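You operate a simulated robot arm through the tools that you are given. There is no shell and no other tool. Be economical: measure what you need, move in short steps, check, and stop when the job is done.

Carry out the task below with a simulated robot arm. There is one attempt and no reset: what you move stays moved.

TASK
Tape the cracked vent pipe, then test the blue pipe under pressure and see it dry.
Fine: three or four turns with the blue-handled roller, stand it back; bleed tap shut before the valve opens; end with the valve shut and the pipe bled. Set down upright: tape roller with the blue handle.

It is judged by the outcome, as a careful person would: the job done as asked, and still so three seconds after it is handed in. It fails if anything else is knocked over, pushed out of place, dropped, spilled or broken.

THE ROBOT
A 7-joint arm with a fingered hand on a trunk, on a base that drives. Base frame: it is fixed to the floor where the robot stands at the start and does not move with it; the origin is under the middle of the robot, x ahead of it, y to its left, z up; the surface under the hand at the start is at about z = 840. Units: mm, degrees, N and s.
With the tool pointing down near the work surface it reaches from about 360 to 700 mm from the robot's upright axis, wherever it stands. Its first joint turns from -69.0 to 172.0 degrees. Places, roughly: bleed tap of the blue pipe [600, -400, 1100]; blue pipe [700, -100, 1000]; blue valve [600, 200, 1100]; green valve [600, -1200, 1100]; vent pipe [600, -300, 1200]. Payload 3.2 kg.
The tool frame sits at the grasp point between the pads (the TCP): z along the fingers, y along the line on which they close. The tips reach 26 mm beyond it. Largest opening 88 mm; the body of the gripper starts 30 mm behind the TCP. The gripper is a hand of 5 fingers: y runs from the thumb to the fingers, the wrist lies at [-16, -108, -172] in the tool frame.
Orientation is that of the tool frame in the base frame, as a unit quaternion [x, y, z, w]. With the fingers straight down and the wrist toward the robot, the tool's x, y and z point along [0, 1, 0], [1, 0, 0] and [0, 0, -1] of the base frame.

THE INTERFACE
- The arm moves only by the tool send_rows. Its argument "series" is one flat list of numbers, 6 for each row, row after row: the shift along the tool's x, y, z in units of 25 mm (1.0 is 25 mm), then the turn, a rotation vector about the tool's x, y, z in units of 8 degrees (1.0 is 8 degrees). In form: [tx, ty, tz, ax, ay, az, tx, ty, tz, ax, ay, az, ...]. A call has 1 to 20 rows; each row shifts and turns the commanded pose from where the row before left it, along the tool's axes as they then stand. A call with a number of a shift or a turn outside -1 to 1 is refused whole. A row lasts 0.2 s, in which the tool goes at most 50 mm and 8.6 degrees; a call with a longer step from one row to the next is refused whole. A pose out of reach is approached as far as the arm can. The call stops where the force on the tool passes 40 N (or 10 N more than at its start, if that is more) or the arm is blocked; 0.2 s more then pass. In this call time passes only in rows, and 0.2 s behind the last. The reply holds the time, the measured pose of the TCP, the force on the tool along the base axes, the opening and the grip force, in the units named above and with some noise, with the torque about the TCP (base axes, N m) and any sound that the robot's microphone picked up, and new pictures: "views" is both (left out), scene, wrist or none.
- Cameras (640 x 400 px; columns grow to the right, rows downward): "scene" is now at [135.2, -16.8, 1467.5]; the picture's right is [-0.16, -0.99, -0.00], its down [-0.57, 0.09, -0.82] and it looks along [0.81, -0.13, -0.57] (base axes); focal length 260 px, centre (320, 200). "wrist" rides on the gripper at [67, -97, -117] in the tool frame; the picture's right is [-0.71, 0.33, -0.62], its down [-0.65, -0.65, 0.39] and it looks along [-0.28, 0.68, 0.68] (tool axes); focal length 234 px, centre (320, 200). There is no depth. A picture from a camera that has moved, and an enlarged one, comes with that camera's place and axes in the base frame and with its lens.
- raise_lower(by): slides the trunk up (or, below 0, down) by that many mm; the arm and the scene camera ride with it, the base frame stays. It gives what a move gives, with no picture.
- drive_base(legs): drives the robot by 1 to 6 legs, each [ahead, left, turn to the left] in mm, mm and degrees, along the robot's own axes; the way and the turn of a leg run together, so that a leg with both is an arc; at most 1500 mm and 180 degrees a leg. The arm and the cameras ride along, it lands a little off, and it stops where it bumps. It gives what a move gives, and a new picture of the scene camera.
- curl_fingers(index, middle, ring, little, thumb_bend, thumb_turn): sets how far each is bent, from 0 (flat) to 1 (curled in); at 0.3 the hand is open as for a grip, at 0.7 the pads meet at the TCP. One left out holds its place. A second passes; each finger stops where it meets its share of the squeeze, and holds until it gets a number again. It is the only way to open and close the hand. It gives what a move gives, with no picture; readings hold the bend of each and the force on index, middle, ring, little, thumb and palm. thumb_turn goes from beside the hand (0) to across from the fingers (1), as for a grip.
- turn_head(pan, tilt): turns the head with the scene camera to pan (to the left, within 86 degrees either way) and tilt (down, from -29 to 69), counted from straight ahead of the robot. It gives what a move gives, and a new picture of the scene camera.
- inspect(camera, box): a new picture of the part [left, top, right, bottom] of that camera's present view, enlarged. It takes no simulated time.
- job_done(): hands the job in; it is judged then, once.

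Go step by step. Nothing tells you exact positions but the pictures and the camera data: compare them with the known pose of the tool, close in by small moves and look again before you grip or let go. The budget is 120 turns and 260 pictures, counting those below and the enlarged ones. Unless the task says otherwise, let go and move clear before handing in, and close with one line.

The tools are called after "Call:" as a command line: name --argument value ..., lists and objects as JSON in quotes. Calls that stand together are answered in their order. send_rows: Moves the arm, as the interface text tells. Its arguments: {"type":"object","properties":{"series":{"type":"array"},"views":{"type":"string","enum":["both","scene","wrist","none"]}},"required":["series"]} The other tools are called the same way: raise_lower (by) slides the trunk up or down; curl_fingers (index, middle, ring, little, thumb_bend, thumb_turn) moves the fingers one by one; drive_base (legs) drives the base; turn_head (pan, tilt) turns the head that bears the scene camera; inspect (camera, box) takes an enlarged picture of a part of a camera's view; job_done () hands the job in.

At the start:

```text
t: 0.0
position: [441.6, -90.8, 1150.0]
tcp_rot: [0.707, 0.707, -0.001, 0.0]
ft_force: [0.3, -0.1, 0.2]
wrist_torque: [-0.02, 0.02, -0.02]
grip_width: 87.8
gripper_force: 0.1
shape: jaw
bend: [0.3, 0.3, 0.3, 0.3, 0.3, 0.97]
finger forces: [0.0, 0.0, 0.0, 0.0, 0.0, 0.1]
trunk travel left (down, up): [-775.0, 65.0]
robot x, y, heading: [-1.2, -2.2, -0.1]
head pan, tilt: [-9.2, 35.1]
```

scene: 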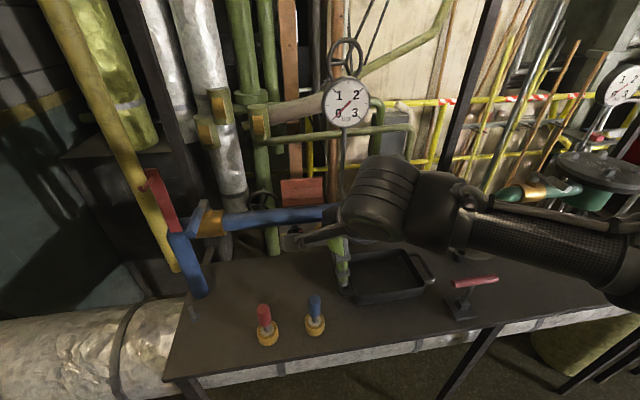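
wrist: 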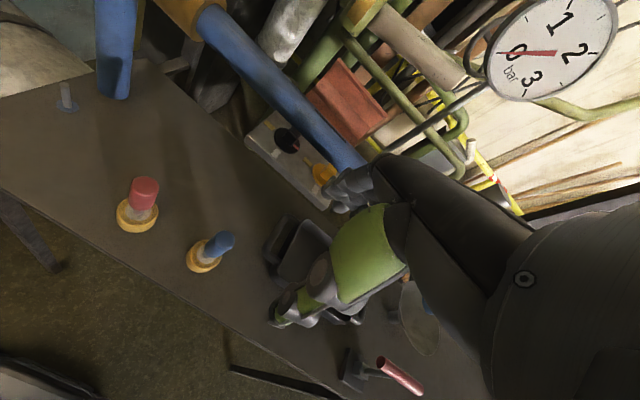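

I see a bench with red- and blue-handled tape rollers, the blue pipe with a red lever valve on the left, and a gauge. The arm hides the right part, so I'll look around and enlarge a few areas first.

Call:
inspect --camera "scene" --box '[140, 150, 360, 350]'

Call:
inspect --camera "scene" --box '[280, 30, 480, 230]'

Call:
turn_head --pan -50 --tilt 30

```text
2.00 times, centred on (250, 250) of scene
camera zoom: at [135.2, -16.8, 1467.5], right [-0.16, -0.99, 0.0], down [-0.57, 0.09, -0.82], along [0.81, -0.13, -0.57], focal length 520 px, centre (460, 100)
```

zoom: 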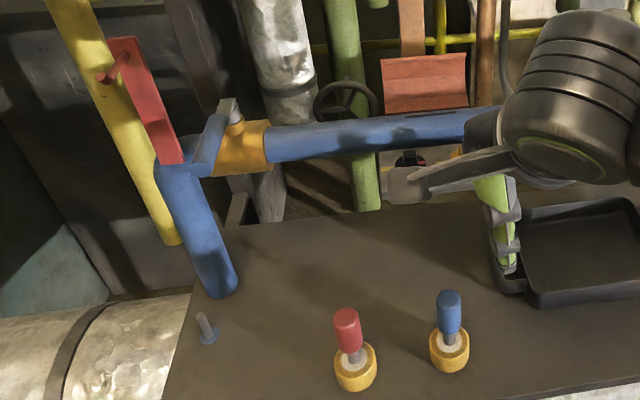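

```text
2.00 times, centred on (380, 130) of scene
camera zoom: at [135.2, -16.8, 1467.5], right [-0.16, -0.99, 0.0], down [-0.57, 0.09, -0.82], along [0.81, -0.13, -0.57], focal length 520 px, centre (200, 340)
```

zoom: 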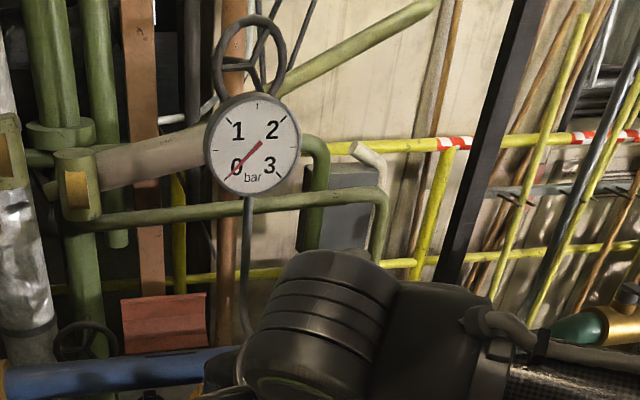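

```text
t: 1.1
position: [441.4, -90.7, 1149.3]
tcp_rot: [0.707, 0.707, 0.0, -0.001]
ft_force: [0.3, -0.4, -0.4]
wrist_torque: [0.04, 0.01, 0.0]
grip_width: 87.9
gripper_force: 0.0
shape: jaw
bend: [0.3, 0.3, 0.3, 0.3, 0.3, 0.97]
finger forces: [0.0, 0.0, 0.0, 0.0, 0.0, 0.0]
trunk travel left (down, up): [-775.0, 65.0]
robot x, y, heading: [0.3, -1.6, -0.1]
head pan, tilt: [-50.0, 30.0]
camera scene: at [106.6, -72.0, 1475.4], right [-0.77, -0.64, 0.0], down [-0.32, 0.38, -0.87], along [0.56, -0.66, -0.5], focal length 260 px, centre (320, 200)
```

scene: 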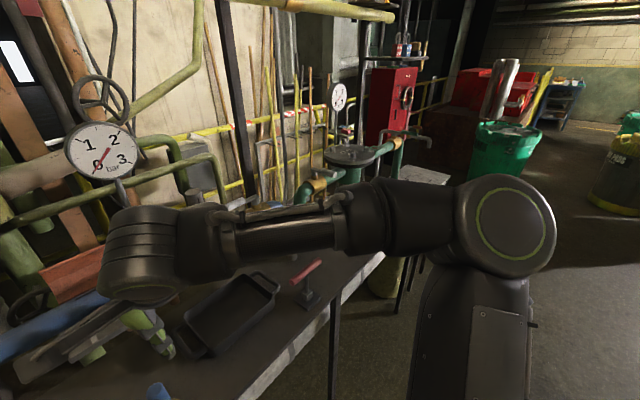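

The arm hides the vent pipe and bleed tap region. I'll move the hand to the left and back to see behind it.

Call:
send_rows --series '[1, 0, 0, 0, 0, 0, 1, 0, 0, 0, 0, 0, 1, 0, 0, 0, 0, 0, 1, 0, 0, 0, 0, 0, 1, 0, 0, 0, 0, 0, 1, 0, 0, 0, 0, 0, 1, 0, 0, 0, 0, 0, 1, 0, 0, 0, 0, 0, 1, 0, 0, 0, 0, 0, 1, 0, 0, 0, 0, 0, 1, 0, 0, 0, 0, 0, 1, 0, 0, 0, 0, 0]' --views "wrist"

Call:
turn_head --pan -25 --tilt 28

```text
t: 3.7
position: [441.2, 209.7, 1167.8]
tcp_rot: [0.707, 0.707, 0.018, -0.009]
ft_force: [-0.4, -0.1, -0.6]
wrist_torque: [0.0, 0.02, -0.01]
grip_width: 87.8
gripper_force: 0.0
shape: jaw
bend: [0.3, 0.3, 0.3, 0.3, 0.3, 0.97]
finger forces: [0.1, 0.0, 0.0, 0.1, 0.0, 0.1]
trunk travel left (down, up): [-775.0, 65.0]
robot x, y, heading: [1.8, -0.2, -0.1]
head pan, tilt: [-50.0, 30.0]
camera wrist: at [342.1, 271.0, 1286.2], right [0.32, -0.73, 0.6], down [-0.65, -0.63, -0.42], along [0.69, -0.25, -0.68], focal length 234 px, centre (320, 200)
```

wrist: 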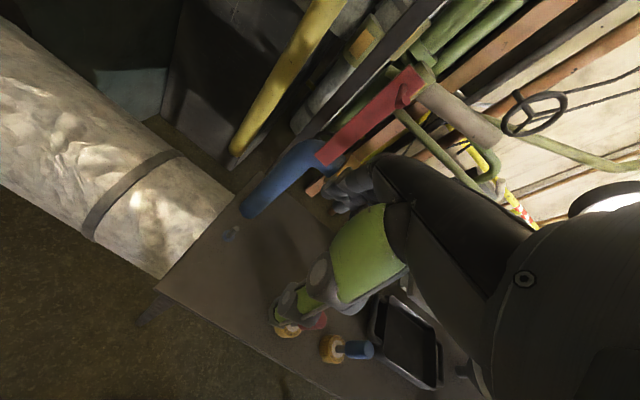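

```text
t: 4.6
position: [444.3, 206.8, 1165.0]
tcp_rot: [0.71, 0.704, 0.015, -0.009]
ft_force: [1.5, 0.4, 0.4]
wrist_torque: [0.0, -0.01, 0.02]
grip_width: 87.5
gripper_force: 0.0
shape: jaw
bend: [0.3, 0.3, 0.3, 0.3, 0.3, 0.97]
finger forces: [0.0, 0.1, 0.1, 0.1, 0.0, 0.1]
trunk travel left (down, up): [-775.0, 65.0]
robot x, y, heading: [1.0, -2.7, -0.1]
head pan, tilt: [-25.0, 28.0]
camera scene: at [130.9, -41.3, 1478.6], right [-0.42, -0.91, 0.0], down [-0.43, 0.2, -0.88], along [0.8, -0.37, -0.47], focal length 260 px, centre (320, 200)
```

scene: 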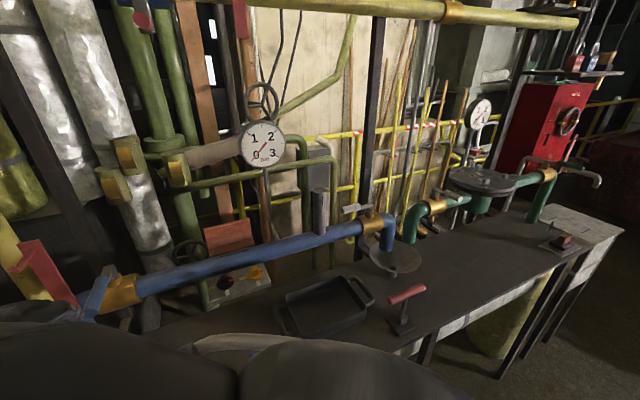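

Call:
inspect --camera "scene" --box '[230, 120, 450, 340]'

Call:
inspect --camera "scene" --box '[60, 100, 300, 320]'

Call:
inspect --camera "scene" --box '[300, 160, 400, 280]'

Call:
inspect --camera "scene" --box '[400, 80, 620, 260]'

```text
1.82 times, centred on (340, 230) of scene
camera zoom: at [130.9, -41.3, 1478.6], right [-0.42, -0.91, 0.0], down [-0.43, 0.2, -0.88], along [0.8, -0.37, -0.47], focal length 472 px, centre (284, 146)
```

zoom: 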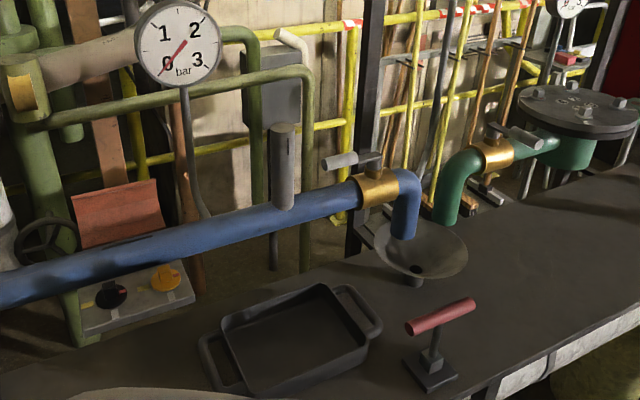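

```text
1.82 times, centred on (180, 210) of scene
camera zoom: at [130.9, -41.3, 1478.6], right [-0.42, -0.91, 0.0], down [-0.43, 0.2, -0.88], along [0.8, -0.37, -0.47], focal length 472 px, centre (574, 182)
```

zoom: 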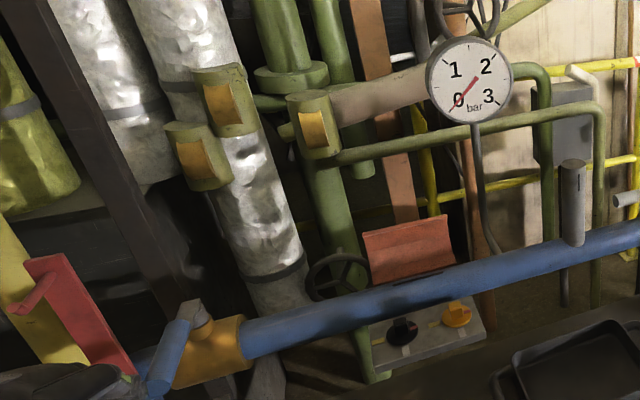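

```text
3.33 times, centred on (350, 220) of scene
camera zoom: at [130.9, -41.3, 1478.6], right [-0.42, -0.91, 0.0], down [-0.43, 0.2, -0.88], along [0.8, -0.37, -0.47], focal length 866 px, centre (220, 133)
```

zoom: 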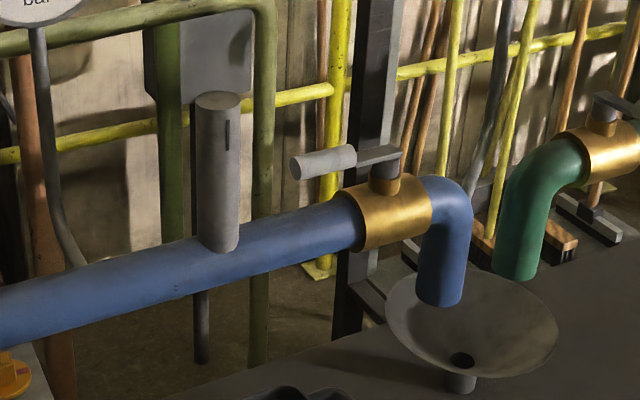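

```text
2.22 times, centred on (510, 170) of scene
camera zoom: at [130.9, -41.3, 1478.6], right [-0.42, -0.91, 0.0], down [-0.43, 0.2, -0.88], along [0.8, -0.37, -0.47], focal length 577 px, centre (-102, 267)
```

zoom: 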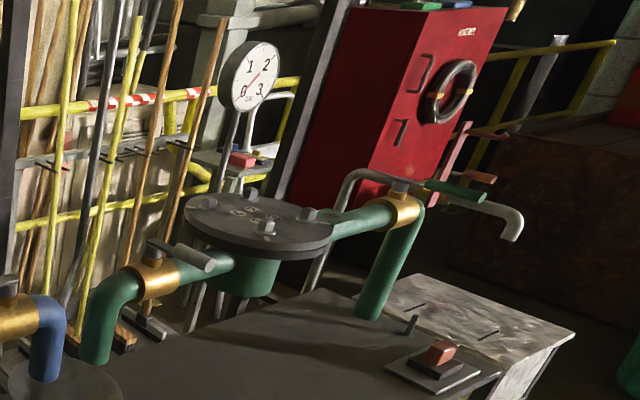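

The vent pipe is the grey stub with the dark slit near its top (about [700, -303, up to 1176]). The bleed tap lever lies along the pipe (open) and the blue valve lever lies across it (shut). I put the blue roller at about [479, -60], and I'll bring the hand above it and look.

Call:
send_rows --series '[-0.897, 0.125, 0.333, 0, 0, 0, -0.897, 0.125, 0.333, 0, 0, 0, -0.897, 0.125, 0.333, 0, 0, 0, -0.897, 0.125, 0.333, 0, 0, 0, -0.897, 0.125, 0.333, 0, 0, 0, -0.897, 0.125, 0.333, 0, 0, 0, -0.897, 0.125, 0.333, 0, 0, 0, -0.897, 0.125, 0.333, 0, 0, 0, -0.897, 0.125, 0.333, 0, 0, 0, -0.897, 0.125, 0.333, 0, 0, 0, -0.897, 0.125, 0.333, 0, 0, 0, -0.897, 0.125, 0.333, 0, 0, 0]' --views "wrist"

Call:
turn_head --pan -5 --tilt 50

```text
t: 7.2
position: [473.0, -60.0, 1049.6]
tcp_rot: [0.707, 0.708, -0.001, -0.001]
ft_force: [-17.9, 4.0, -5.3]
wrist_torque: [-0.09, -0.12, 0.1]
grip_width: 87.3
gripper_force: 0.0
shape: jaw
bend: [0.3, 0.4, 0.3, 0.3, 0.3, 0.97]
finger forces: [0.0, 18.1, 0.1, 0.0, 0.0, 0.0]
trunk travel left (down, up): [-775.0, 65.0]
robot x, y, heading: [-4.4, -1.8, -0.1]
head pan, tilt: [-25.0, 28.0]
camera wrist: at [375.4, 5.9, 1167.0], right [0.33, -0.71, 0.62], down [-0.65, -0.65, -0.39], along [0.68, -0.28, -0.68], focal length 234 px, centre (320, 200)
```

wrist: 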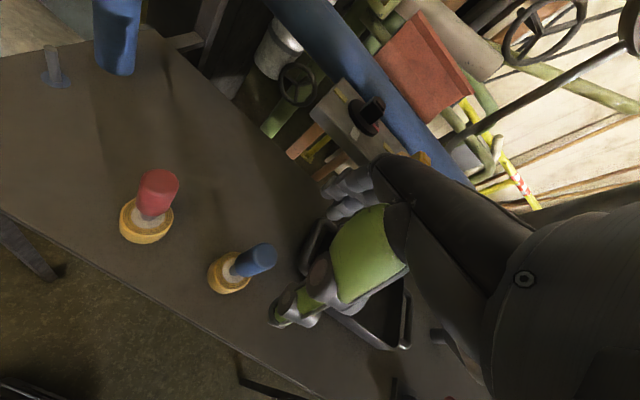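

```text
t: 8.0
position: [473.1, -59.0, 1051.4]
tcp_rot: [0.707, 0.707, -0.001, 0.001]
ft_force: [-16.6, 2.1, -9.8]
wrist_torque: [0.03, 0.15, -0.06]
grip_width: 87.5
gripper_force: 0.0
shape: jaw
bend: [0.3, 0.42, 0.3, 0.3, 0.3, 0.97]
finger forces: [0.0, 19.2, 0.1, 0.0, 0.0, 0.0]
trunk travel left (down, up): [-775.0, 65.0]
robot x, y, heading: [-1.6, -0.7, 0.2]
head pan, tilt: [-5.0, 50.0]
camera scene: at [121.0, -9.0, 1446.3], right [-0.09, -1.0, 0.0], down [-0.76, 0.07, -0.65], along [0.64, -0.06, -0.76], focal length 260 px, centre (320, 200)
```

scene: 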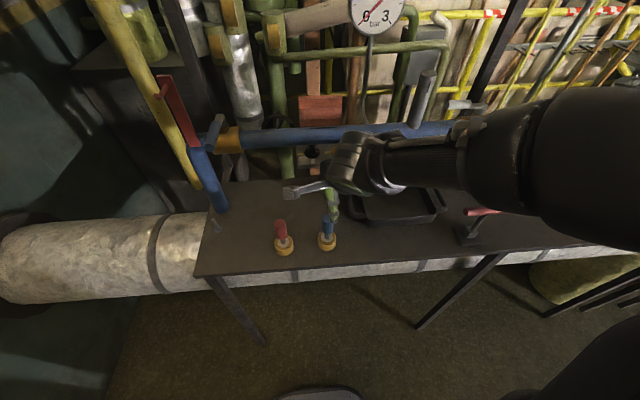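

The middle finger feels 18 N of contact, so I'll back off toward the robot at once and look closely.

Call:
inspect --camera "scene" --box '[250, 100, 450, 270]'

Call:
send_rows --series '[0, -0.8, 0, 0, 0, 0, 0, -0.8, 0, 0, 0, 0]' --views "both"

```text
2.35 times, centred on (350, 185) of scene
camera zoom: at [121.0, -9.0, 1446.3], right [-0.09, -1.0, 0.0], down [-0.76, 0.07, -0.65], along [0.64, -0.06, -0.76], focal length 611 px, centre (249, 235)
```

zoom: 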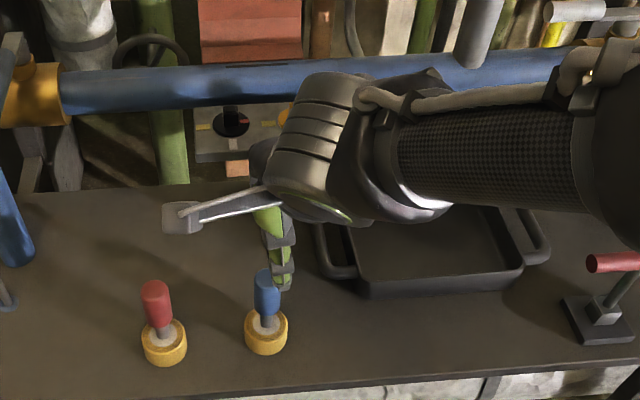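

```text
t: 8.6
position: [438.3, -58.6, 1052.3]
tcp_rot: [0.707, 0.707, 0.002, 0.0]
ft_force: [-0.1, 0.6, 0.3]
wrist_torque: [0.01, -0.01, 0.03]
grip_width: 87.6
gripper_force: 0.0
shape: jaw
bend: [0.3, 0.3, 0.3, 0.3, 0.3, 0.97]
finger forces: [0.0, 0.0, 0.0, 0.0, 0.0, 0.0]
trunk travel left (down, up): [-775.0, 65.0]
robot x, y, heading: [-1.9, 0.8, -0.1]
head pan, tilt: [-5.0, 50.0]
camera scene: at [124.1, -10.1, 1446.2], right [-0.09, -1.0, 0.0], down [-0.76, 0.07, -0.64], along [0.64, -0.06, -0.77], focal length 260 px, centre (320, 200)
camera wrist: at [340.0, 6.1, 1168.1], right [0.33, -0.71, 0.62], down [-0.65, -0.65, -0.39], along [0.68, -0.28, -0.68], focal length 234 px, centre (320, 200)
```

scene: 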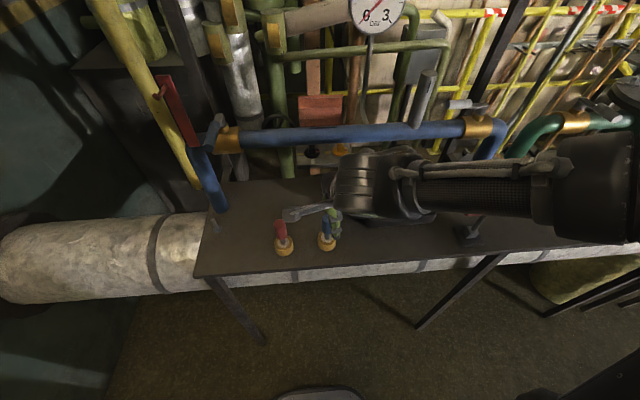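
wrist: 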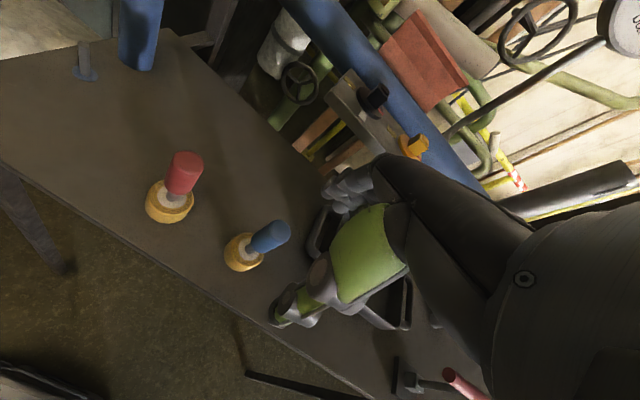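

The blue pipe must be nearer than I thought: combining the wrist and scene views puts it at about x=600, z≈1098. I'll move the hand right, clear in front of the pipe, so the wrist camera can measure the vent and tap.

Call:
send_rows --series '[-1, 0, 0, 0, 0, 0, -1, 0, 0, 0, 0, 0, -1, 0, 0, 0, 0, 0, -1, 0, 0, 0, 0, 0, -1, 0, 0, 0, 0, 0, -1, 0, 0, 0, 0, 0, -0.8, 0, 0, 0, 0, 0]' --views "wrist"

Call:
inspect --camera "wrist" --box '[380, 0, 640, 200]'

Call:
turn_head --pan -25 --tilt 28

Call:
inspect --camera "scene" --box '[220, 120, 440, 320]'

```text
t: 10.2
position: [437.8, -229.3, 1049.9]
tcp_rot: [0.707, 0.707, 0.001, 0.0]
ft_force: [0.8, -0.4, 0.1]
wrist_torque: [0.01, -0.01, 0.0]
grip_width: 87.9
gripper_force: 0.0
shape: jaw
bend: [0.3, 0.3, 0.3, 0.3, 0.3, 0.97]
finger forces: [0.0, 0.0, 0.1, 0.0, 0.1, 0.0]
trunk travel left (down, up): [-775.0, 65.0]
robot x, y, heading: [-2.5, 2.4, -0.2]
head pan, tilt: [-5.0, 50.0]
camera wrist: at [340.3, -164.1, 1166.6], right [0.33, -0.71, 0.62], down [-0.65, -0.65, -0.39], along [0.68, -0.28, -0.68], focal length 234 px, centre (320, 200)
```

wrist: 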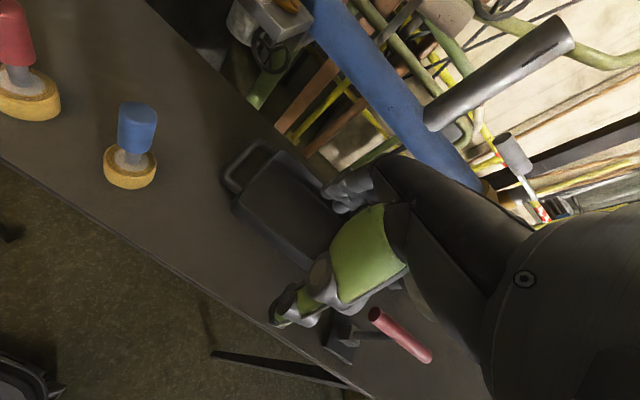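

```text
2.00 times, centred on (510, 100) of wrist
camera zoom: at [340.3, -164.1, 1166.6], right [0.33, -0.71, 0.62], down [-0.65, -0.65, -0.39], along [0.68, -0.28, -0.68], focal length 468 px, centre (-60, 400)
```

zoom: 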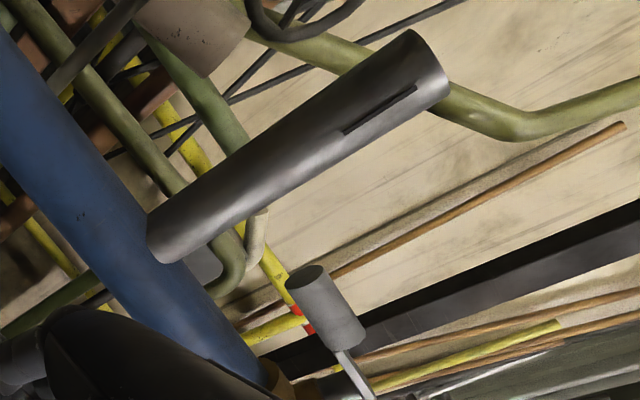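

```text
t: 11.1
position: [438.5, -229.3, 1049.7]
tcp_rot: [0.707, 0.707, 0.0, -0.001]
ft_force: [-0.3, 0.3, 0.7]
wrist_torque: [0.01, 0.0, -0.03]
grip_width: 87.8
gripper_force: 0.0
shape: jaw
bend: [0.3, 0.3, 0.3, 0.3, 0.3, 0.97]
finger forces: [0.0, 0.0, 0.1, 0.0, 0.0, 0.0]
trunk travel left (down, up): [-775.0, 65.0]
robot x, y, heading: [0.5, -1.5, -0.3]
head pan, tilt: [-25.0, 28.0]
camera scene: at [131.0, -41.3, 1478.6], right [-0.42, -0.91, 0.0], down [-0.43, 0.2, -0.88], along [0.8, -0.37, -0.47], focal length 260 px, centre (320, 200)
```

scene: 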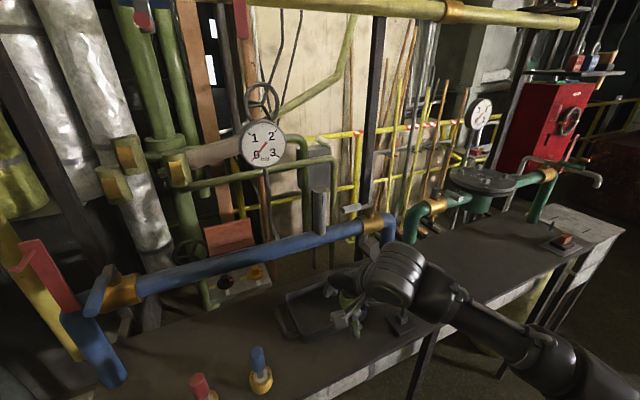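

```text
2.00 times, centred on (330, 220) of scene
camera zoom: at [131.0, -41.3, 1478.6], right [-0.42, -0.91, 0.0], down [-0.43, 0.2, -0.88], along [0.8, -0.37, -0.47], focal length 520 px, centre (300, 160)
```

zoom: 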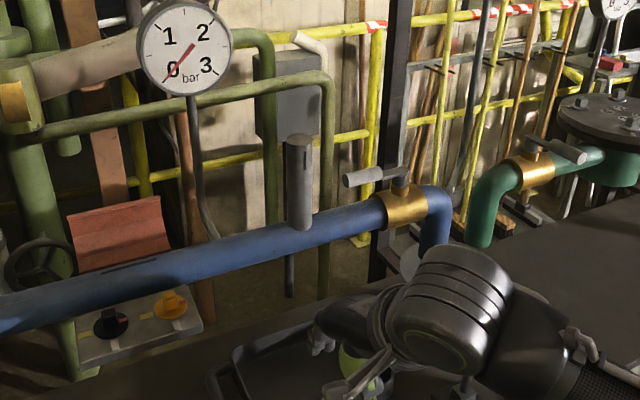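

Measured: vent axis ≈ (622,-269) with its top at z≈1216 and radius ≈15; the crack runs z≈1182–1205, facing the robot; the gauge is further back at x≈730. I'll yaw the hand 40° clockwise so the fingers stay clear of the blue pipe and the red roller, then return over the blue roller.

Call:
send_rows --series '[0, 0, 0, 0, 0, 1, 0, 0, 0, 0, 0, 1, 0, 0, 0, 0, 0, 1, 0, 0, 0, 0, 0, 1, 0, 0, 0, 0, 0, 1, 0.749, -0.629, 0, 0, 0, 0, 0.749, -0.629, 0, 0, 0, 0, 0.749, -0.629, 0, 0, 0, 0, 0.749, -0.629, 0, 0, 0, 0, 0.749, -0.629, 0, 0, 0, 0, 0.749, -0.629, 0, 0, 0, 0, 0.749, -0.629, 0, 0, 0, 0]' --views "wrist"

Call:
turn_head --pan -5 --tilt 45

```text
t: 13.7
position: [438.0, -56.3, 1049.7]
tcp_rot: [0.906, 0.423, 0.0, 0.0]
ft_force: [-0.2, 1.0, -0.6]
wrist_torque: [0.0, 0.01, 0.0]
grip_width: 87.9
gripper_force: 0.1
shape: jaw
bend: [0.3, 0.3, 0.3, 0.3, 0.3, 0.97]
finger forces: [0.0, 0.0, 0.0, 0.0, 0.0, 0.0]
trunk travel left (down, up): [-775.0, 65.0]
robot x, y, heading: [2.4, -2.9, 0.2]
head pan, tilt: [-25.0, 28.0]
camera wrist: at [406.3, 56.6, 1166.7], right [-0.2, -0.75, 0.62], down [-0.92, -0.08, -0.39], along [0.34, -0.65, -0.68], focal length 234 px, centre (320, 200)
```

wrist: 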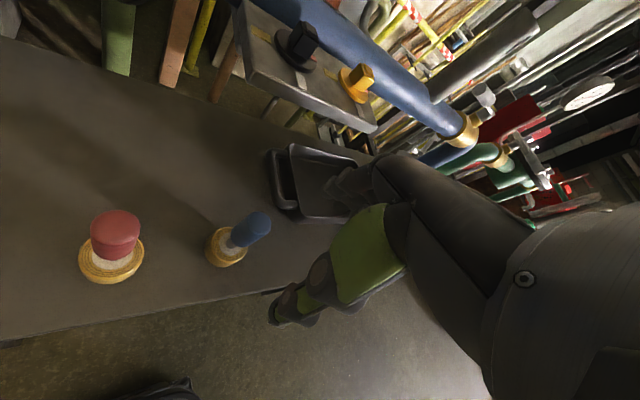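

```text
t: 14.5
position: [438.6, -58.9, 1049.7]
tcp_rot: [0.906, 0.423, 0.0, 0.0]
ft_force: [-0.1, 0.1, -0.7]
wrist_torque: [0.0, 0.04, 0.01]
grip_width: 88.0
gripper_force: 0.0
shape: jaw
bend: [0.3, 0.3, 0.3, 0.3, 0.3, 0.97]
finger forces: [0.0, 0.0, 0.0, 0.1, 0.0, 0.0]
trunk travel left (down, up): [-775.0, 65.0]
robot x, y, heading: [-3.1, -0.9, -0.2]
head pan, tilt: [-5.0, 45.0]
camera scene: at [129.4, -10.0, 1452.9], right [-0.09, -1.0, 0.0], down [-0.7, 0.06, -0.71], along [0.7, -0.06, -0.71], focal length 260 px, centre (320, 200)
```

scene: 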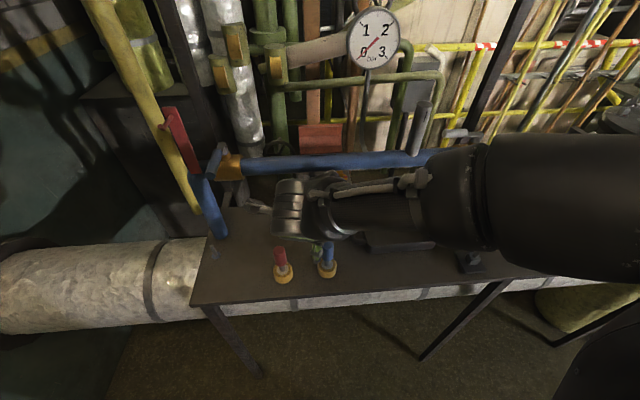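

There is a small knob panel in front of the pipe, with its front edge at about x=528, z 1065–1095 and y from 5 to -120; that is what the finger touched. I'll go down to the right of it and slide in on the blue handle (479,-58) sideways at grip height.

Call:
send_rows --series '[0, 0, 0, 0, 0, -1, 0, 0, 0, 0, 0, -1, 0, 0, 0, 0, 0, -1, 0, 0, 0, 0, 0, -1, 0, 0, 0, 0, 0, -1, -0.936, 0, 0, 0, 0, 0, -0.936, 0, 0, 0, 0, 0, -0.936, 0, 0, 0, 0, 0, -0.936, 0, 0, 0, 0, 0, -0.936, 0, 0, 0, 0, 0, 0, 0.32, 0.904, 0, 0, 0, 0, 0.32, 0.904, 0, 0, 0, 0, 0.32, 0.904, 0, 0, 0, 0, 0.32, 0.904, 0, 0, 0, 0, 0.32, 0.904, 0, 0, 0]' --views "both"

```text
t: 17.7
position: [479.3, -174.7, 937.7]
tcp_rot: [0.707, 0.707, 0.001, -0.001]
ft_force: [0.6, -0.1, -0.3]
wrist_torque: [0.03, 0.02, -0.02]
grip_width: 87.8
gripper_force: 0.0
shape: jaw
bend: [0.3, 0.3, 0.3, 0.3, 0.3, 0.97]
finger forces: [0.0, 0.0, 0.1, 0.0, 0.0, 0.0]
trunk travel left (down, up): [-775.0, 65.0]
robot x, y, heading: [2.6, -0.9, -0.2]
head pan, tilt: [-5.0, 45.0]
camera scene: at [130.4, -9.9, 1452.8], right [-0.09, -1.0, 0.0], down [-0.7, 0.06, -0.71], along [0.7, -0.06, -0.71], focal length 260 px, centre (320, 200)
camera wrist: at [380.7, -109.0, 1054.5], right [0.33, -0.71, 0.62], down [-0.65, -0.65, -0.39], along [0.68, -0.28, -0.68], focal length 234 px, centre (320, 200)
```

scene: 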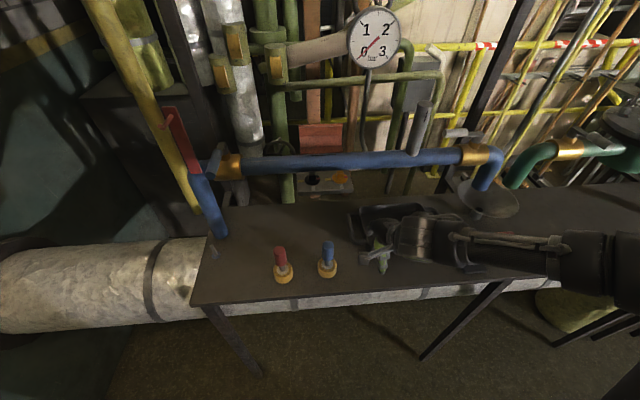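
wrist: 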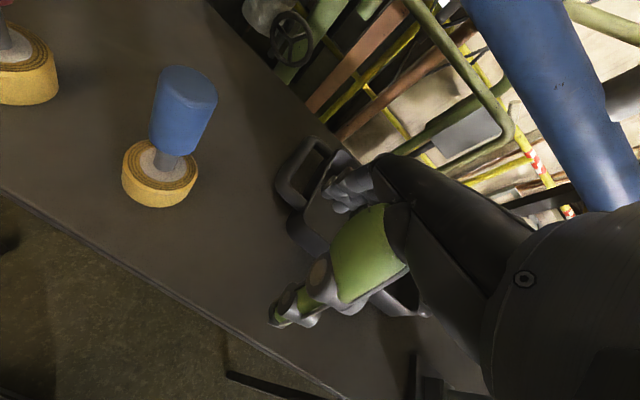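

The path is clear; I'll slide left onto the handle.

Call:
send_rows --series '[0.78, 0, 0, 0, 0, 0, 0.78, 0, 0, 0, 0, 0, 0.78, 0, 0, 0, 0, 0, 0.78, 0, 0, 0, 0, 0, 0.78, 0, 0, 0, 0, 0, 0.78, 0, 0, 0, 0, 0]' --views "both"

Call:
inspect --camera "wrist" --box '[220, 120, 440, 340]'

```text
t: 19.1
position: [478.3, -57.4, 935.9]
tcp_rot: [0.707, 0.707, 0.0, 0.001]
ft_force: [-0.3, 0.7, -0.3]
wrist_torque: [0.01, 0.0, -0.01]
grip_width: 87.9
gripper_force: 0.1
shape: jaw
bend: [0.3, 0.3, 0.3, 0.3, 0.3, 0.97]
finger forces: [0.1, 0.1, 0.0, 0.1, 0.1, 0.0]
trunk travel left (down, up): [-775.0, 65.0]
robot x, y, heading: [-1.2, -0.1, -0.1]
head pan, tilt: [-5.0, 45.0]
camera scene: at [129.6, -8.6, 1452.8], right [-0.09, -1.0, 0.0], down [-0.7, 0.06, -0.71], along [0.7, -0.06, -0.71], focal length 260 px, centre (320, 200)
camera wrist: at [380.6, 8.8, 1053.8], right [0.33, -0.71, 0.62], down [-0.65, -0.65, -0.39], along [0.68, -0.28, -0.68], focal length 234 px, centre (320, 200)
```

scene: 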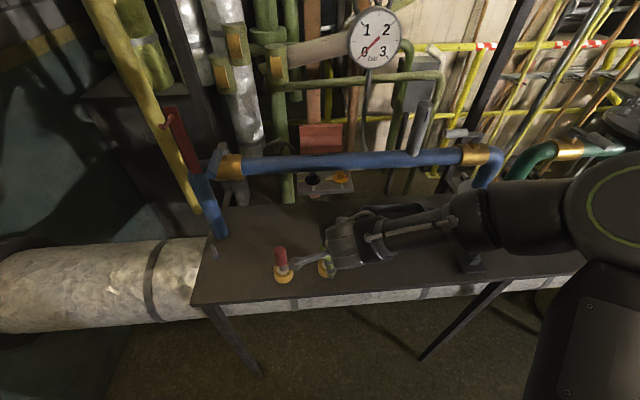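
wrist: 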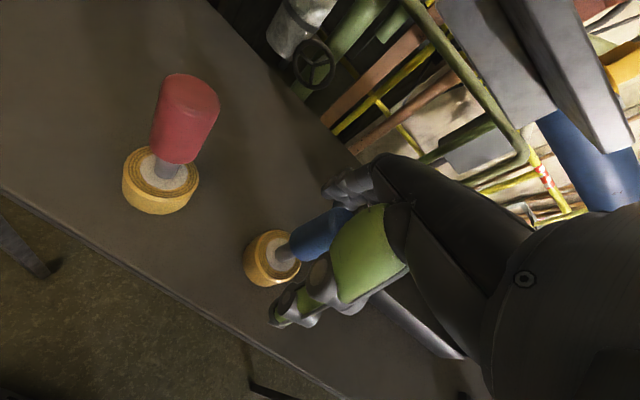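

```text
1.82 times, centred on (330, 230) of wrist
camera zoom: at [380.6, 8.8, 1053.8], right [0.33, -0.71, 0.62], down [-0.65, -0.65, -0.39], along [0.68, -0.28, -0.68], focal length 426 px, centre (302, 146)
```

zoom: 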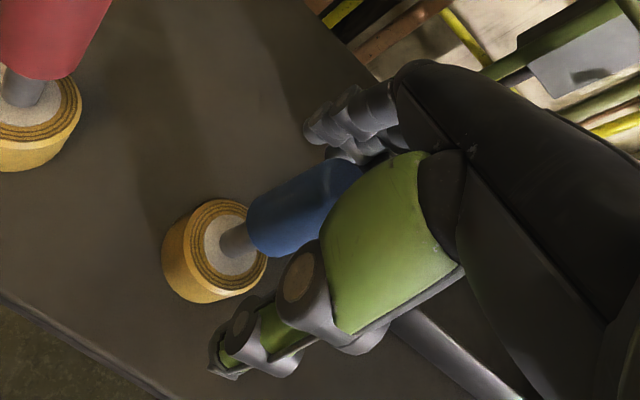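

The handle sits between the thumb and fingers. I'll close gradually.

Call:
curl_fingers --index 0.5 --middle 0.5 --ring 0.5 --little 0.5 --thumb_bend 0.5 --thumb_turn 1.0

Call:
inspect --camera "wrist" --box '[220, 120, 440, 340]'

```text
t: 20.1
position: [477.9, -57.1, 937.1]
tcp_rot: [0.707, 0.707, 0.0, 0.001]
ft_force: [0.6, 0.8, 0.5]
wrist_torque: [0.05, 0.01, 0.01]
grip_width: 46.1
gripper_force: 0.1
shape: fingers
bend: [0.5, 0.5, 0.5, 0.5, 0.5, 1.0]
finger forces: [0.0, 0.1, 0.0, 0.1, 0.0, 0.0]
trunk travel left (down, up): [-775.0, 65.0]
robot x, y, heading: [-2.5, 1.5, -0.2]
head pan, tilt: [-5.0, 45.0]
```

```text
1.82 times, centred on (330, 230) of wrist
camera zoom: at [380.5, 7.7, 1053.9], right [0.33, -0.71, 0.62], down [-0.65, -0.65, -0.39], along [0.68, -0.28, -0.68], focal length 426 px, centre (302, 146)
```

zoom: 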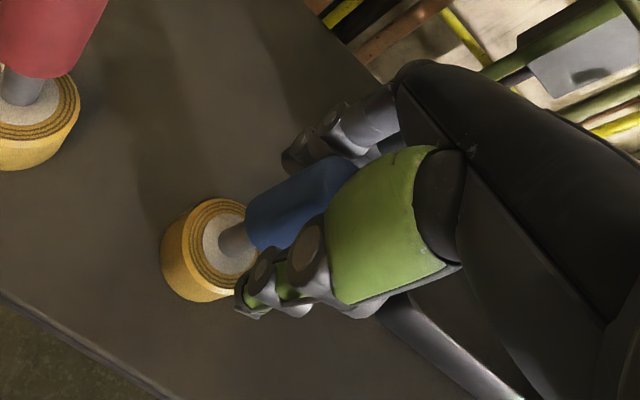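

Call:
curl_fingers --index 0.8 --middle 0.8 --ring 0.8 --little 0.8 --thumb_bend 0.8 --thumb_turn 1.0

Call:
inspect --camera "wrist" --box '[220, 120, 440, 340]'

```text
t: 21.1
position: [477.0, -58.0, 937.2]
tcp_rot: [0.706, 0.708, 0.0, 0.0]
ft_force: [0.3, -1.5, 0.8]
wrist_torque: [-0.02, 0.01, 0.0]
grip_width: 22.7
gripper_force: 18.0
shape: fingers
bend: [0.59, 0.63, 0.8, 0.8, 0.61, 1.0]
finger forces: [9.7, 8.0, 0.0, 0.0, 18.9, 0.0]
trunk travel left (down, up): [-775.0, 65.0]
robot x, y, heading: [1.9, -1.6, -0.0]
head pan, tilt: [-5.0, 45.0]
```

```text
1.82 times, centred on (330, 230) of wrist
camera zoom: at [380.7, 7.6, 1053.8], right [0.33, -0.71, 0.62], down [-0.65, -0.65, -0.39], along [0.68, -0.28, -0.68], focal length 426 px, centre (302, 146)
```

zoom: 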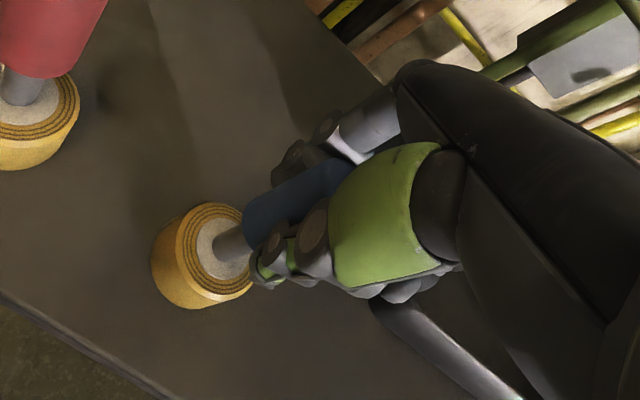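

The grip is firm (18 N). I'll lift 25 mm, then slide right out from under the panel.

Call:
send_rows --series '[0, 0, -0.5, 0, 0, 0, 0, 0, -0.5, 0, 0, 0]' --views "both"

Call:
inspect --camera "scene" --box '[250, 200, 410, 300]'

```text
t: 21.7
position: [478.7, -58.8, 961.5]
tcp_rot: [0.707, 0.707, 0.0, 0.0]
ft_force: [0.5, 0.1, -2.0]
wrist_torque: [-0.02, 0.0, 0.01]
grip_width: 22.7
gripper_force: 18.5
shape: fingers
bend: [0.59, 0.63, 0.8, 0.8, 0.61, 1.0]
finger forces: [9.7, 7.9, 0.0, 0.0, 18.9, 0.0]
trunk travel left (down, up): [-775.0, 65.0]
robot x, y, heading: [2.1, -0.3, -0.2]
head pan, tilt: [-5.0, 45.0]
camera scene: at [129.4, -9.8, 1452.8], right [-0.09, -1.0, 0.0], down [-0.7, 0.06, -0.71], along [0.7, -0.06, -0.71], focal length 260 px, centre (320, 200)
camera wrist: at [380.6, 7.8, 1079.2], right [0.33, -0.71, 0.62], down [-0.65, -0.65, -0.39], along [0.68, -0.28, -0.68], focal length 234 px, centre (320, 200)
```

scene: 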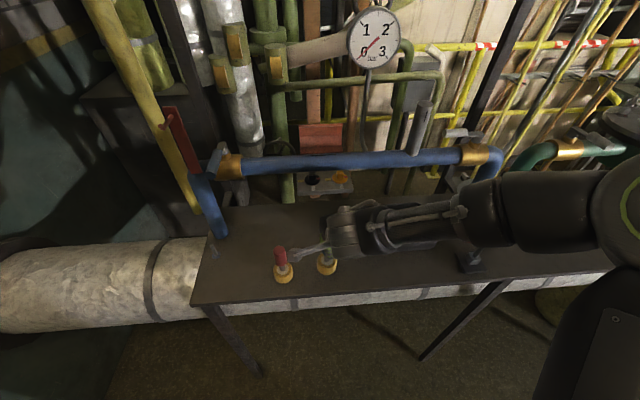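
wrist: 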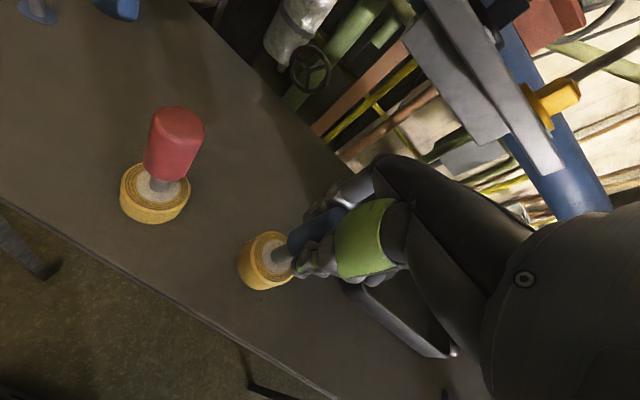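

```text
4.00 times, centred on (330, 250) of scene
camera zoom: at [129.4, -9.8, 1452.8], right [-0.09, -1.0, 0.0], down [-0.7, 0.06, -0.71], along [0.7, -0.06, -0.71], focal length 1039 px, centre (280, 0)
```

zoom: 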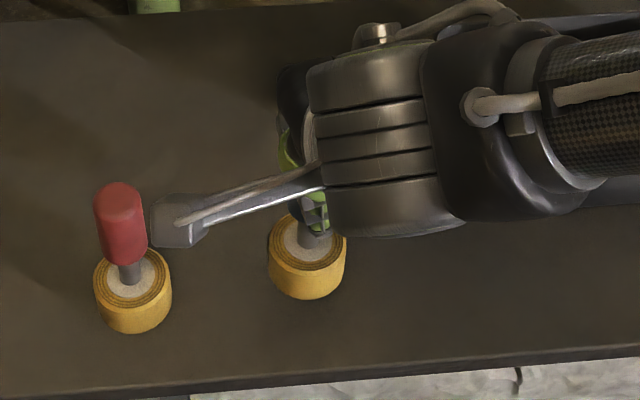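

The roller is lifted and upright. I'll go right clear of the panel, then up to crack height in front of the vent.

Call:
send_rows --series '[-0.95, 0, 0, 0, 0, 0, -0.95, 0, 0, 0, 0, 0, -0.95, 0, 0, 0, 0, 0, -0.95, 0, 0, 0, 0, 0, -0.95, 0, 0, 0, 0, 0, -0.28, 0, -0.972, 0, 0, 0, -0.28, 0, -0.972, 0, 0, 0, -0.28, 0, -0.972, 0, 0, 0, -0.28, 0, -0.972, 0, 0, 0, -0.28, 0, -0.972, 0, 0, 0, -0.28, 0, -0.972, 0, 0, 0, -0.28, 0, -0.972, 0, 0, 0, -0.28, 0, -0.972, 0, 0, 0, -0.28, 0, -0.972, 0, 0, 0, -0.28, 0, -0.972, 0, 0, 0, -0.28, 0, -0.972, 0, 0, 0, -0.28, 0, -0.972, 0, 0, 0, -0.28, 0, -0.972, 0, 0, 0]' --views "wrist"

Call:
turn_head --pan -25 --tilt 25

```text
t: 25.5
position: [477.5, -189.6, 1001.4]
tcp_rot: [0.707, 0.707, 0.0, 0.0]
ft_force: [-0.5, 0.0, -2.4]
wrist_torque: [-0.04, 0.02, -0.02]
grip_width: 22.8
gripper_force: 18.7
shape: fingers
bend: [0.59, 0.64, 0.8, 0.8, 0.61, 1.0]
finger forces: [10.2, 8.4, 0.0, 0.0, 18.5, 0.1]
out of reach, approached as far as the arm can: row 7, 8, 9, 10, 11, 12, 13, 14, 15, 16, 17, 18
trunk travel left (down, up): [-775.0, 65.0]
robot x, y, heading: [-1.3, -1.3, -0.1]
head pan, tilt: [-5.0, 45.0]
camera wrist: at [380.6, -123.6, 1119.4], right [0.33, -0.71, 0.62], down [-0.65, -0.65, -0.39], along [0.68, -0.28, -0.68], focal length 234 px, centre (320, 200)
```

wrist: 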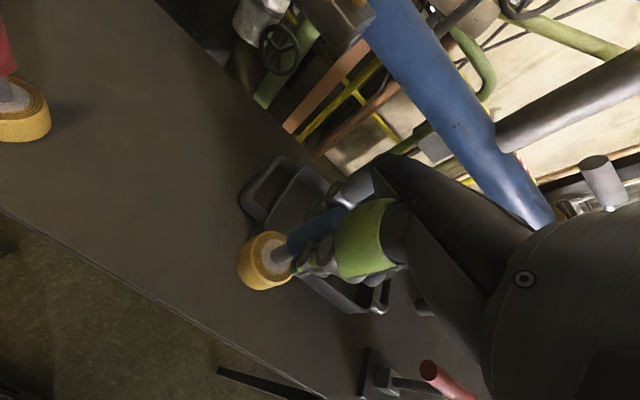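

```text
t: 26.4
position: [477.1, -189.5, 1001.9]
tcp_rot: [0.707, 0.707, 0.0, 0.0]
ft_force: [-0.4, -0.3, -2.2]
wrist_torque: [-0.02, -0.01, 0.02]
grip_width: 22.4
gripper_force: 18.3
shape: fingers
bend: [0.59, 0.64, 0.8, 0.8, 0.61, 1.0]
finger forces: [10.2, 8.4, 0.0, 0.1, 18.5, 0.1]
trunk travel left (down, up): [-775.0, 65.0]
robot x, y, heading: [-0.0, -1.0, 0.4]
head pan, tilt: [-25.0, 25.0]
camera scene: at [132.2, -41.7, 1483.3], right [-0.42, -0.91, 0.0], down [-0.38, 0.18, -0.91], along [0.82, -0.38, -0.42], focal length 260 px, centre (320, 200)
```

scene: 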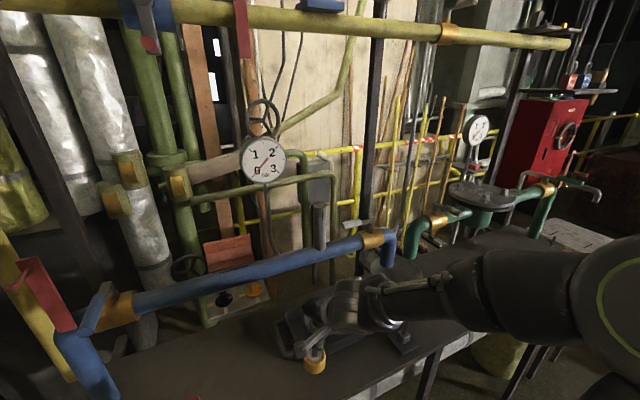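

The arm ran out of reach here because its elbow is limited on the right side. I'll back the hand toward the robot and left to find reachable space before driving the base right.

Call:
send_rows --series '[0.4, -1, 0, 0, 0, 0, 0.4, -1, 0, 0, 0, 0]' --views "none"

```text
t: 26.9
position: [431.7, -169.9, 995.9]
tcp_rot: [0.708, 0.706, 0.003, -0.002]
ft_force: [0.5, 0.0, -2.6]
wrist_torque: [0.0, -0.02, -0.02]
grip_width: 22.6
gripper_force: 18.6
shape: fingers
bend: [0.58, 0.64, 0.8, 0.8, 0.61, 1.0]
finger forces: [10.5, 8.6, 0.1, 0.0, 18.4, 0.0]
out of reach, approached as far as the arm can: row 2
trunk travel left (down, up): [-775.0, 65.0]
robot x, y, heading: [2.1, -1.0, -0.2]
head pan, tilt: [-25.0, 25.0]
```

Call:
send_rows --series '[0.8, 0, 0, 0, 0, 0, 0.8, 0, -0.5, 0, 0, 0, 0.8, 0, -0.7, 0, 0, 0, 0.8, 0, -0.8, 0, 0, 0, 0.8, 0, -0.8, 0, 0, 0, 0.5, 0, -0.8, 0, 0, 0, 0, 0, -0.8, 0, 0, 0, 0, 0, -0.8, 0, 0, 0, 0, 0, -0.8, 0, 0, 0]' --views "wrist"

```text
t: 28.6
position: [485.2, -83.9, 1031.7]
tcp_rot: [0.705, 0.709, -0.014, -0.011]
ft_force: [-16.4, -3.6, -1.4]
wrist_torque: [0.08, -0.78, -0.25]
grip_width: 22.6
gripper_force: 27.7
shape: fingers
bend: [0.58, 0.65, 0.8, 0.8, 0.61, 1.0]
finger forces: [10.6, 25.9, 0.0, 0.1, 19.2, 0.0]
out of reach, approached as far as the arm can: row 1, 2, 3, 4, 5, 6, 7
trunk travel left (down, up): [-775.0, 65.0]
robot x, y, heading: [-6.0, -2.9, -0.4]
head pan, tilt: [-25.0, 25.0]
stopped in row 7: the force on the tool passed its limit at 50 N (the readings are from after the stop); the commanded pose is now the measured one
camera wrist: at [391.5, -18.0, 1151.8], right [0.36, -0.7, 0.61], down [-0.66, -0.65, -0.36], along [0.66, -0.28, -0.7], focal length 234 px, centre (320, 200)
```

wrist: 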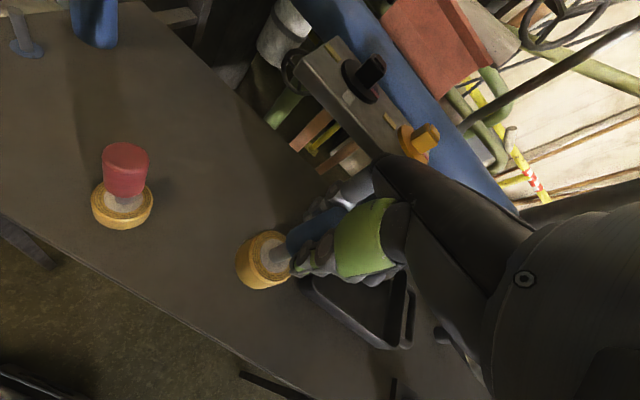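

The arm drifted forward and a finger touched the panel again. I'll back straight off.

Call:
send_rows --series '[0, -0.8, 0.2, 0, 0, 0]' --views "none"

```text
t: 28.9
position: [483.3, -84.3, 1019.1]
tcp_rot: [0.704, 0.71, -0.013, -0.011]
ft_force: [0.2, -0.4, -2.4]
wrist_torque: [-0.02, -0.02, -0.01]
grip_width: 22.5
gripper_force: 19.5
shape: fingers
bend: [0.58, 0.65, 0.8, 0.8, 0.61, 1.0]
finger forces: [10.6, 9.5, 0.0, 0.0, 18.8, 0.0]
out of reach, approached as far as the arm can: row 1
trunk travel left (down, up): [-775.0, 65.0]
robot x, y, heading: [3.3, -1.5, -0.0]
head pan, tilt: [-25.0, 25.0]
```

The arm is folded against a joint limit. Driving the base straight back takes the hand clear safely, and then I can re-pose in open space.

Call:
drive_base --legs '[[-250, 0, 0]]'

```text
t: 30.8
position: [231.1, -84.9, 1018.4]
tcp_rot: [0.704, 0.71, -0.012, -0.011]
ft_force: [-0.4, -0.2, -2.2]
wrist_torque: [-0.01, 0.0, 0.04]
grip_width: 22.5
gripper_force: 19.2
shape: fingers
bend: [0.58, 0.65, 0.8, 0.8, 0.61, 1.0]
finger forces: [10.7, 9.3, 0.0, 0.0, 18.7, 0.1]
trunk travel left (down, up): [-775.0, 65.0]
robot x, y, heading: [-249.3, -0.2, -0.2]
head pan, tilt: [-25.0, 25.0]
camera scene: at [-118.9, -41.9, 1483.4], right [-0.42, -0.91, 0.0], down [-0.38, 0.18, -0.91], along [0.82, -0.38, -0.42], focal length 260 px, centre (320, 200)
```

scene: 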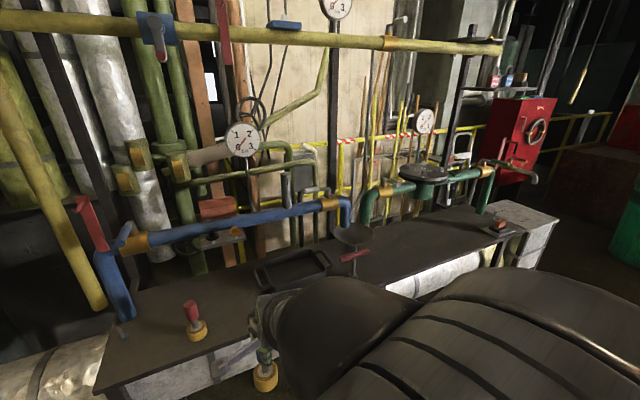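

Now there's free space and a clear overview. I'll extend the hand forward and left, then up, in short steps.

Call:
send_rows --series '[0.8, 0.6, -0.4, 0, 0, 0, 0.8, 0.6, -0.4, 0, 0, 0, 0.8, 0.6, -0.4, 0, 0, 0, 0.8, 0.6, -0.4, 0, 0, 0, 0.8, 0, -0.4, 0, 0, 0, 0, 0, -0.9, 0, 0, 0, 0, 0, -0.9, 0, 0, 0, 0, 0, -0.9, 0, 0, 0]' --views "scene"

```text
t: 32.6
position: [286.2, -49.7, 1127.8]
tcp_rot: [0.703, 0.711, -0.008, -0.016]
ft_force: [-0.6, 0.9, -1.8]
wrist_torque: [-0.01, 0.02, 0.03]
grip_width: 22.5
gripper_force: 19.3
shape: fingers
bend: [0.58, 0.65, 0.8, 0.8, 0.61, 1.0]
finger forces: [10.8, 9.6, 0.1, 0.0, 18.5, 0.1]
out of reach, approached as far as the arm can: row 3, 4, 5, 6, 7, 8
trunk travel left (down, up): [-775.0, 65.0]
robot x, y, heading: [-255.6, -2.0, -0.2]
head pan, tilt: [-25.0, 25.0]
camera scene: at [-119.4, -42.0, 1483.4], right [-0.42, -0.91, 0.0], down [-0.38, 0.18, -0.91], along [0.82, -0.38, -0.42], focal length 260 px, centre (320, 200)
```

scene: 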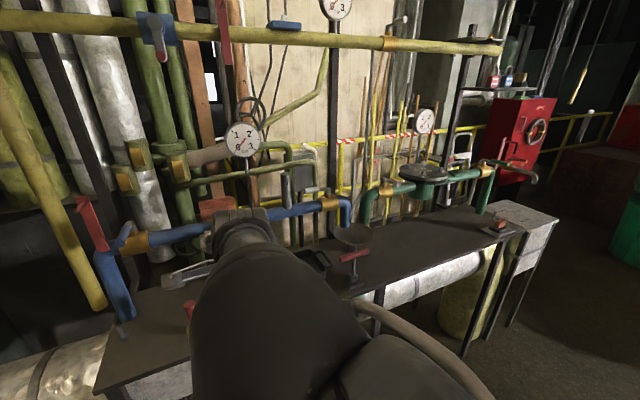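

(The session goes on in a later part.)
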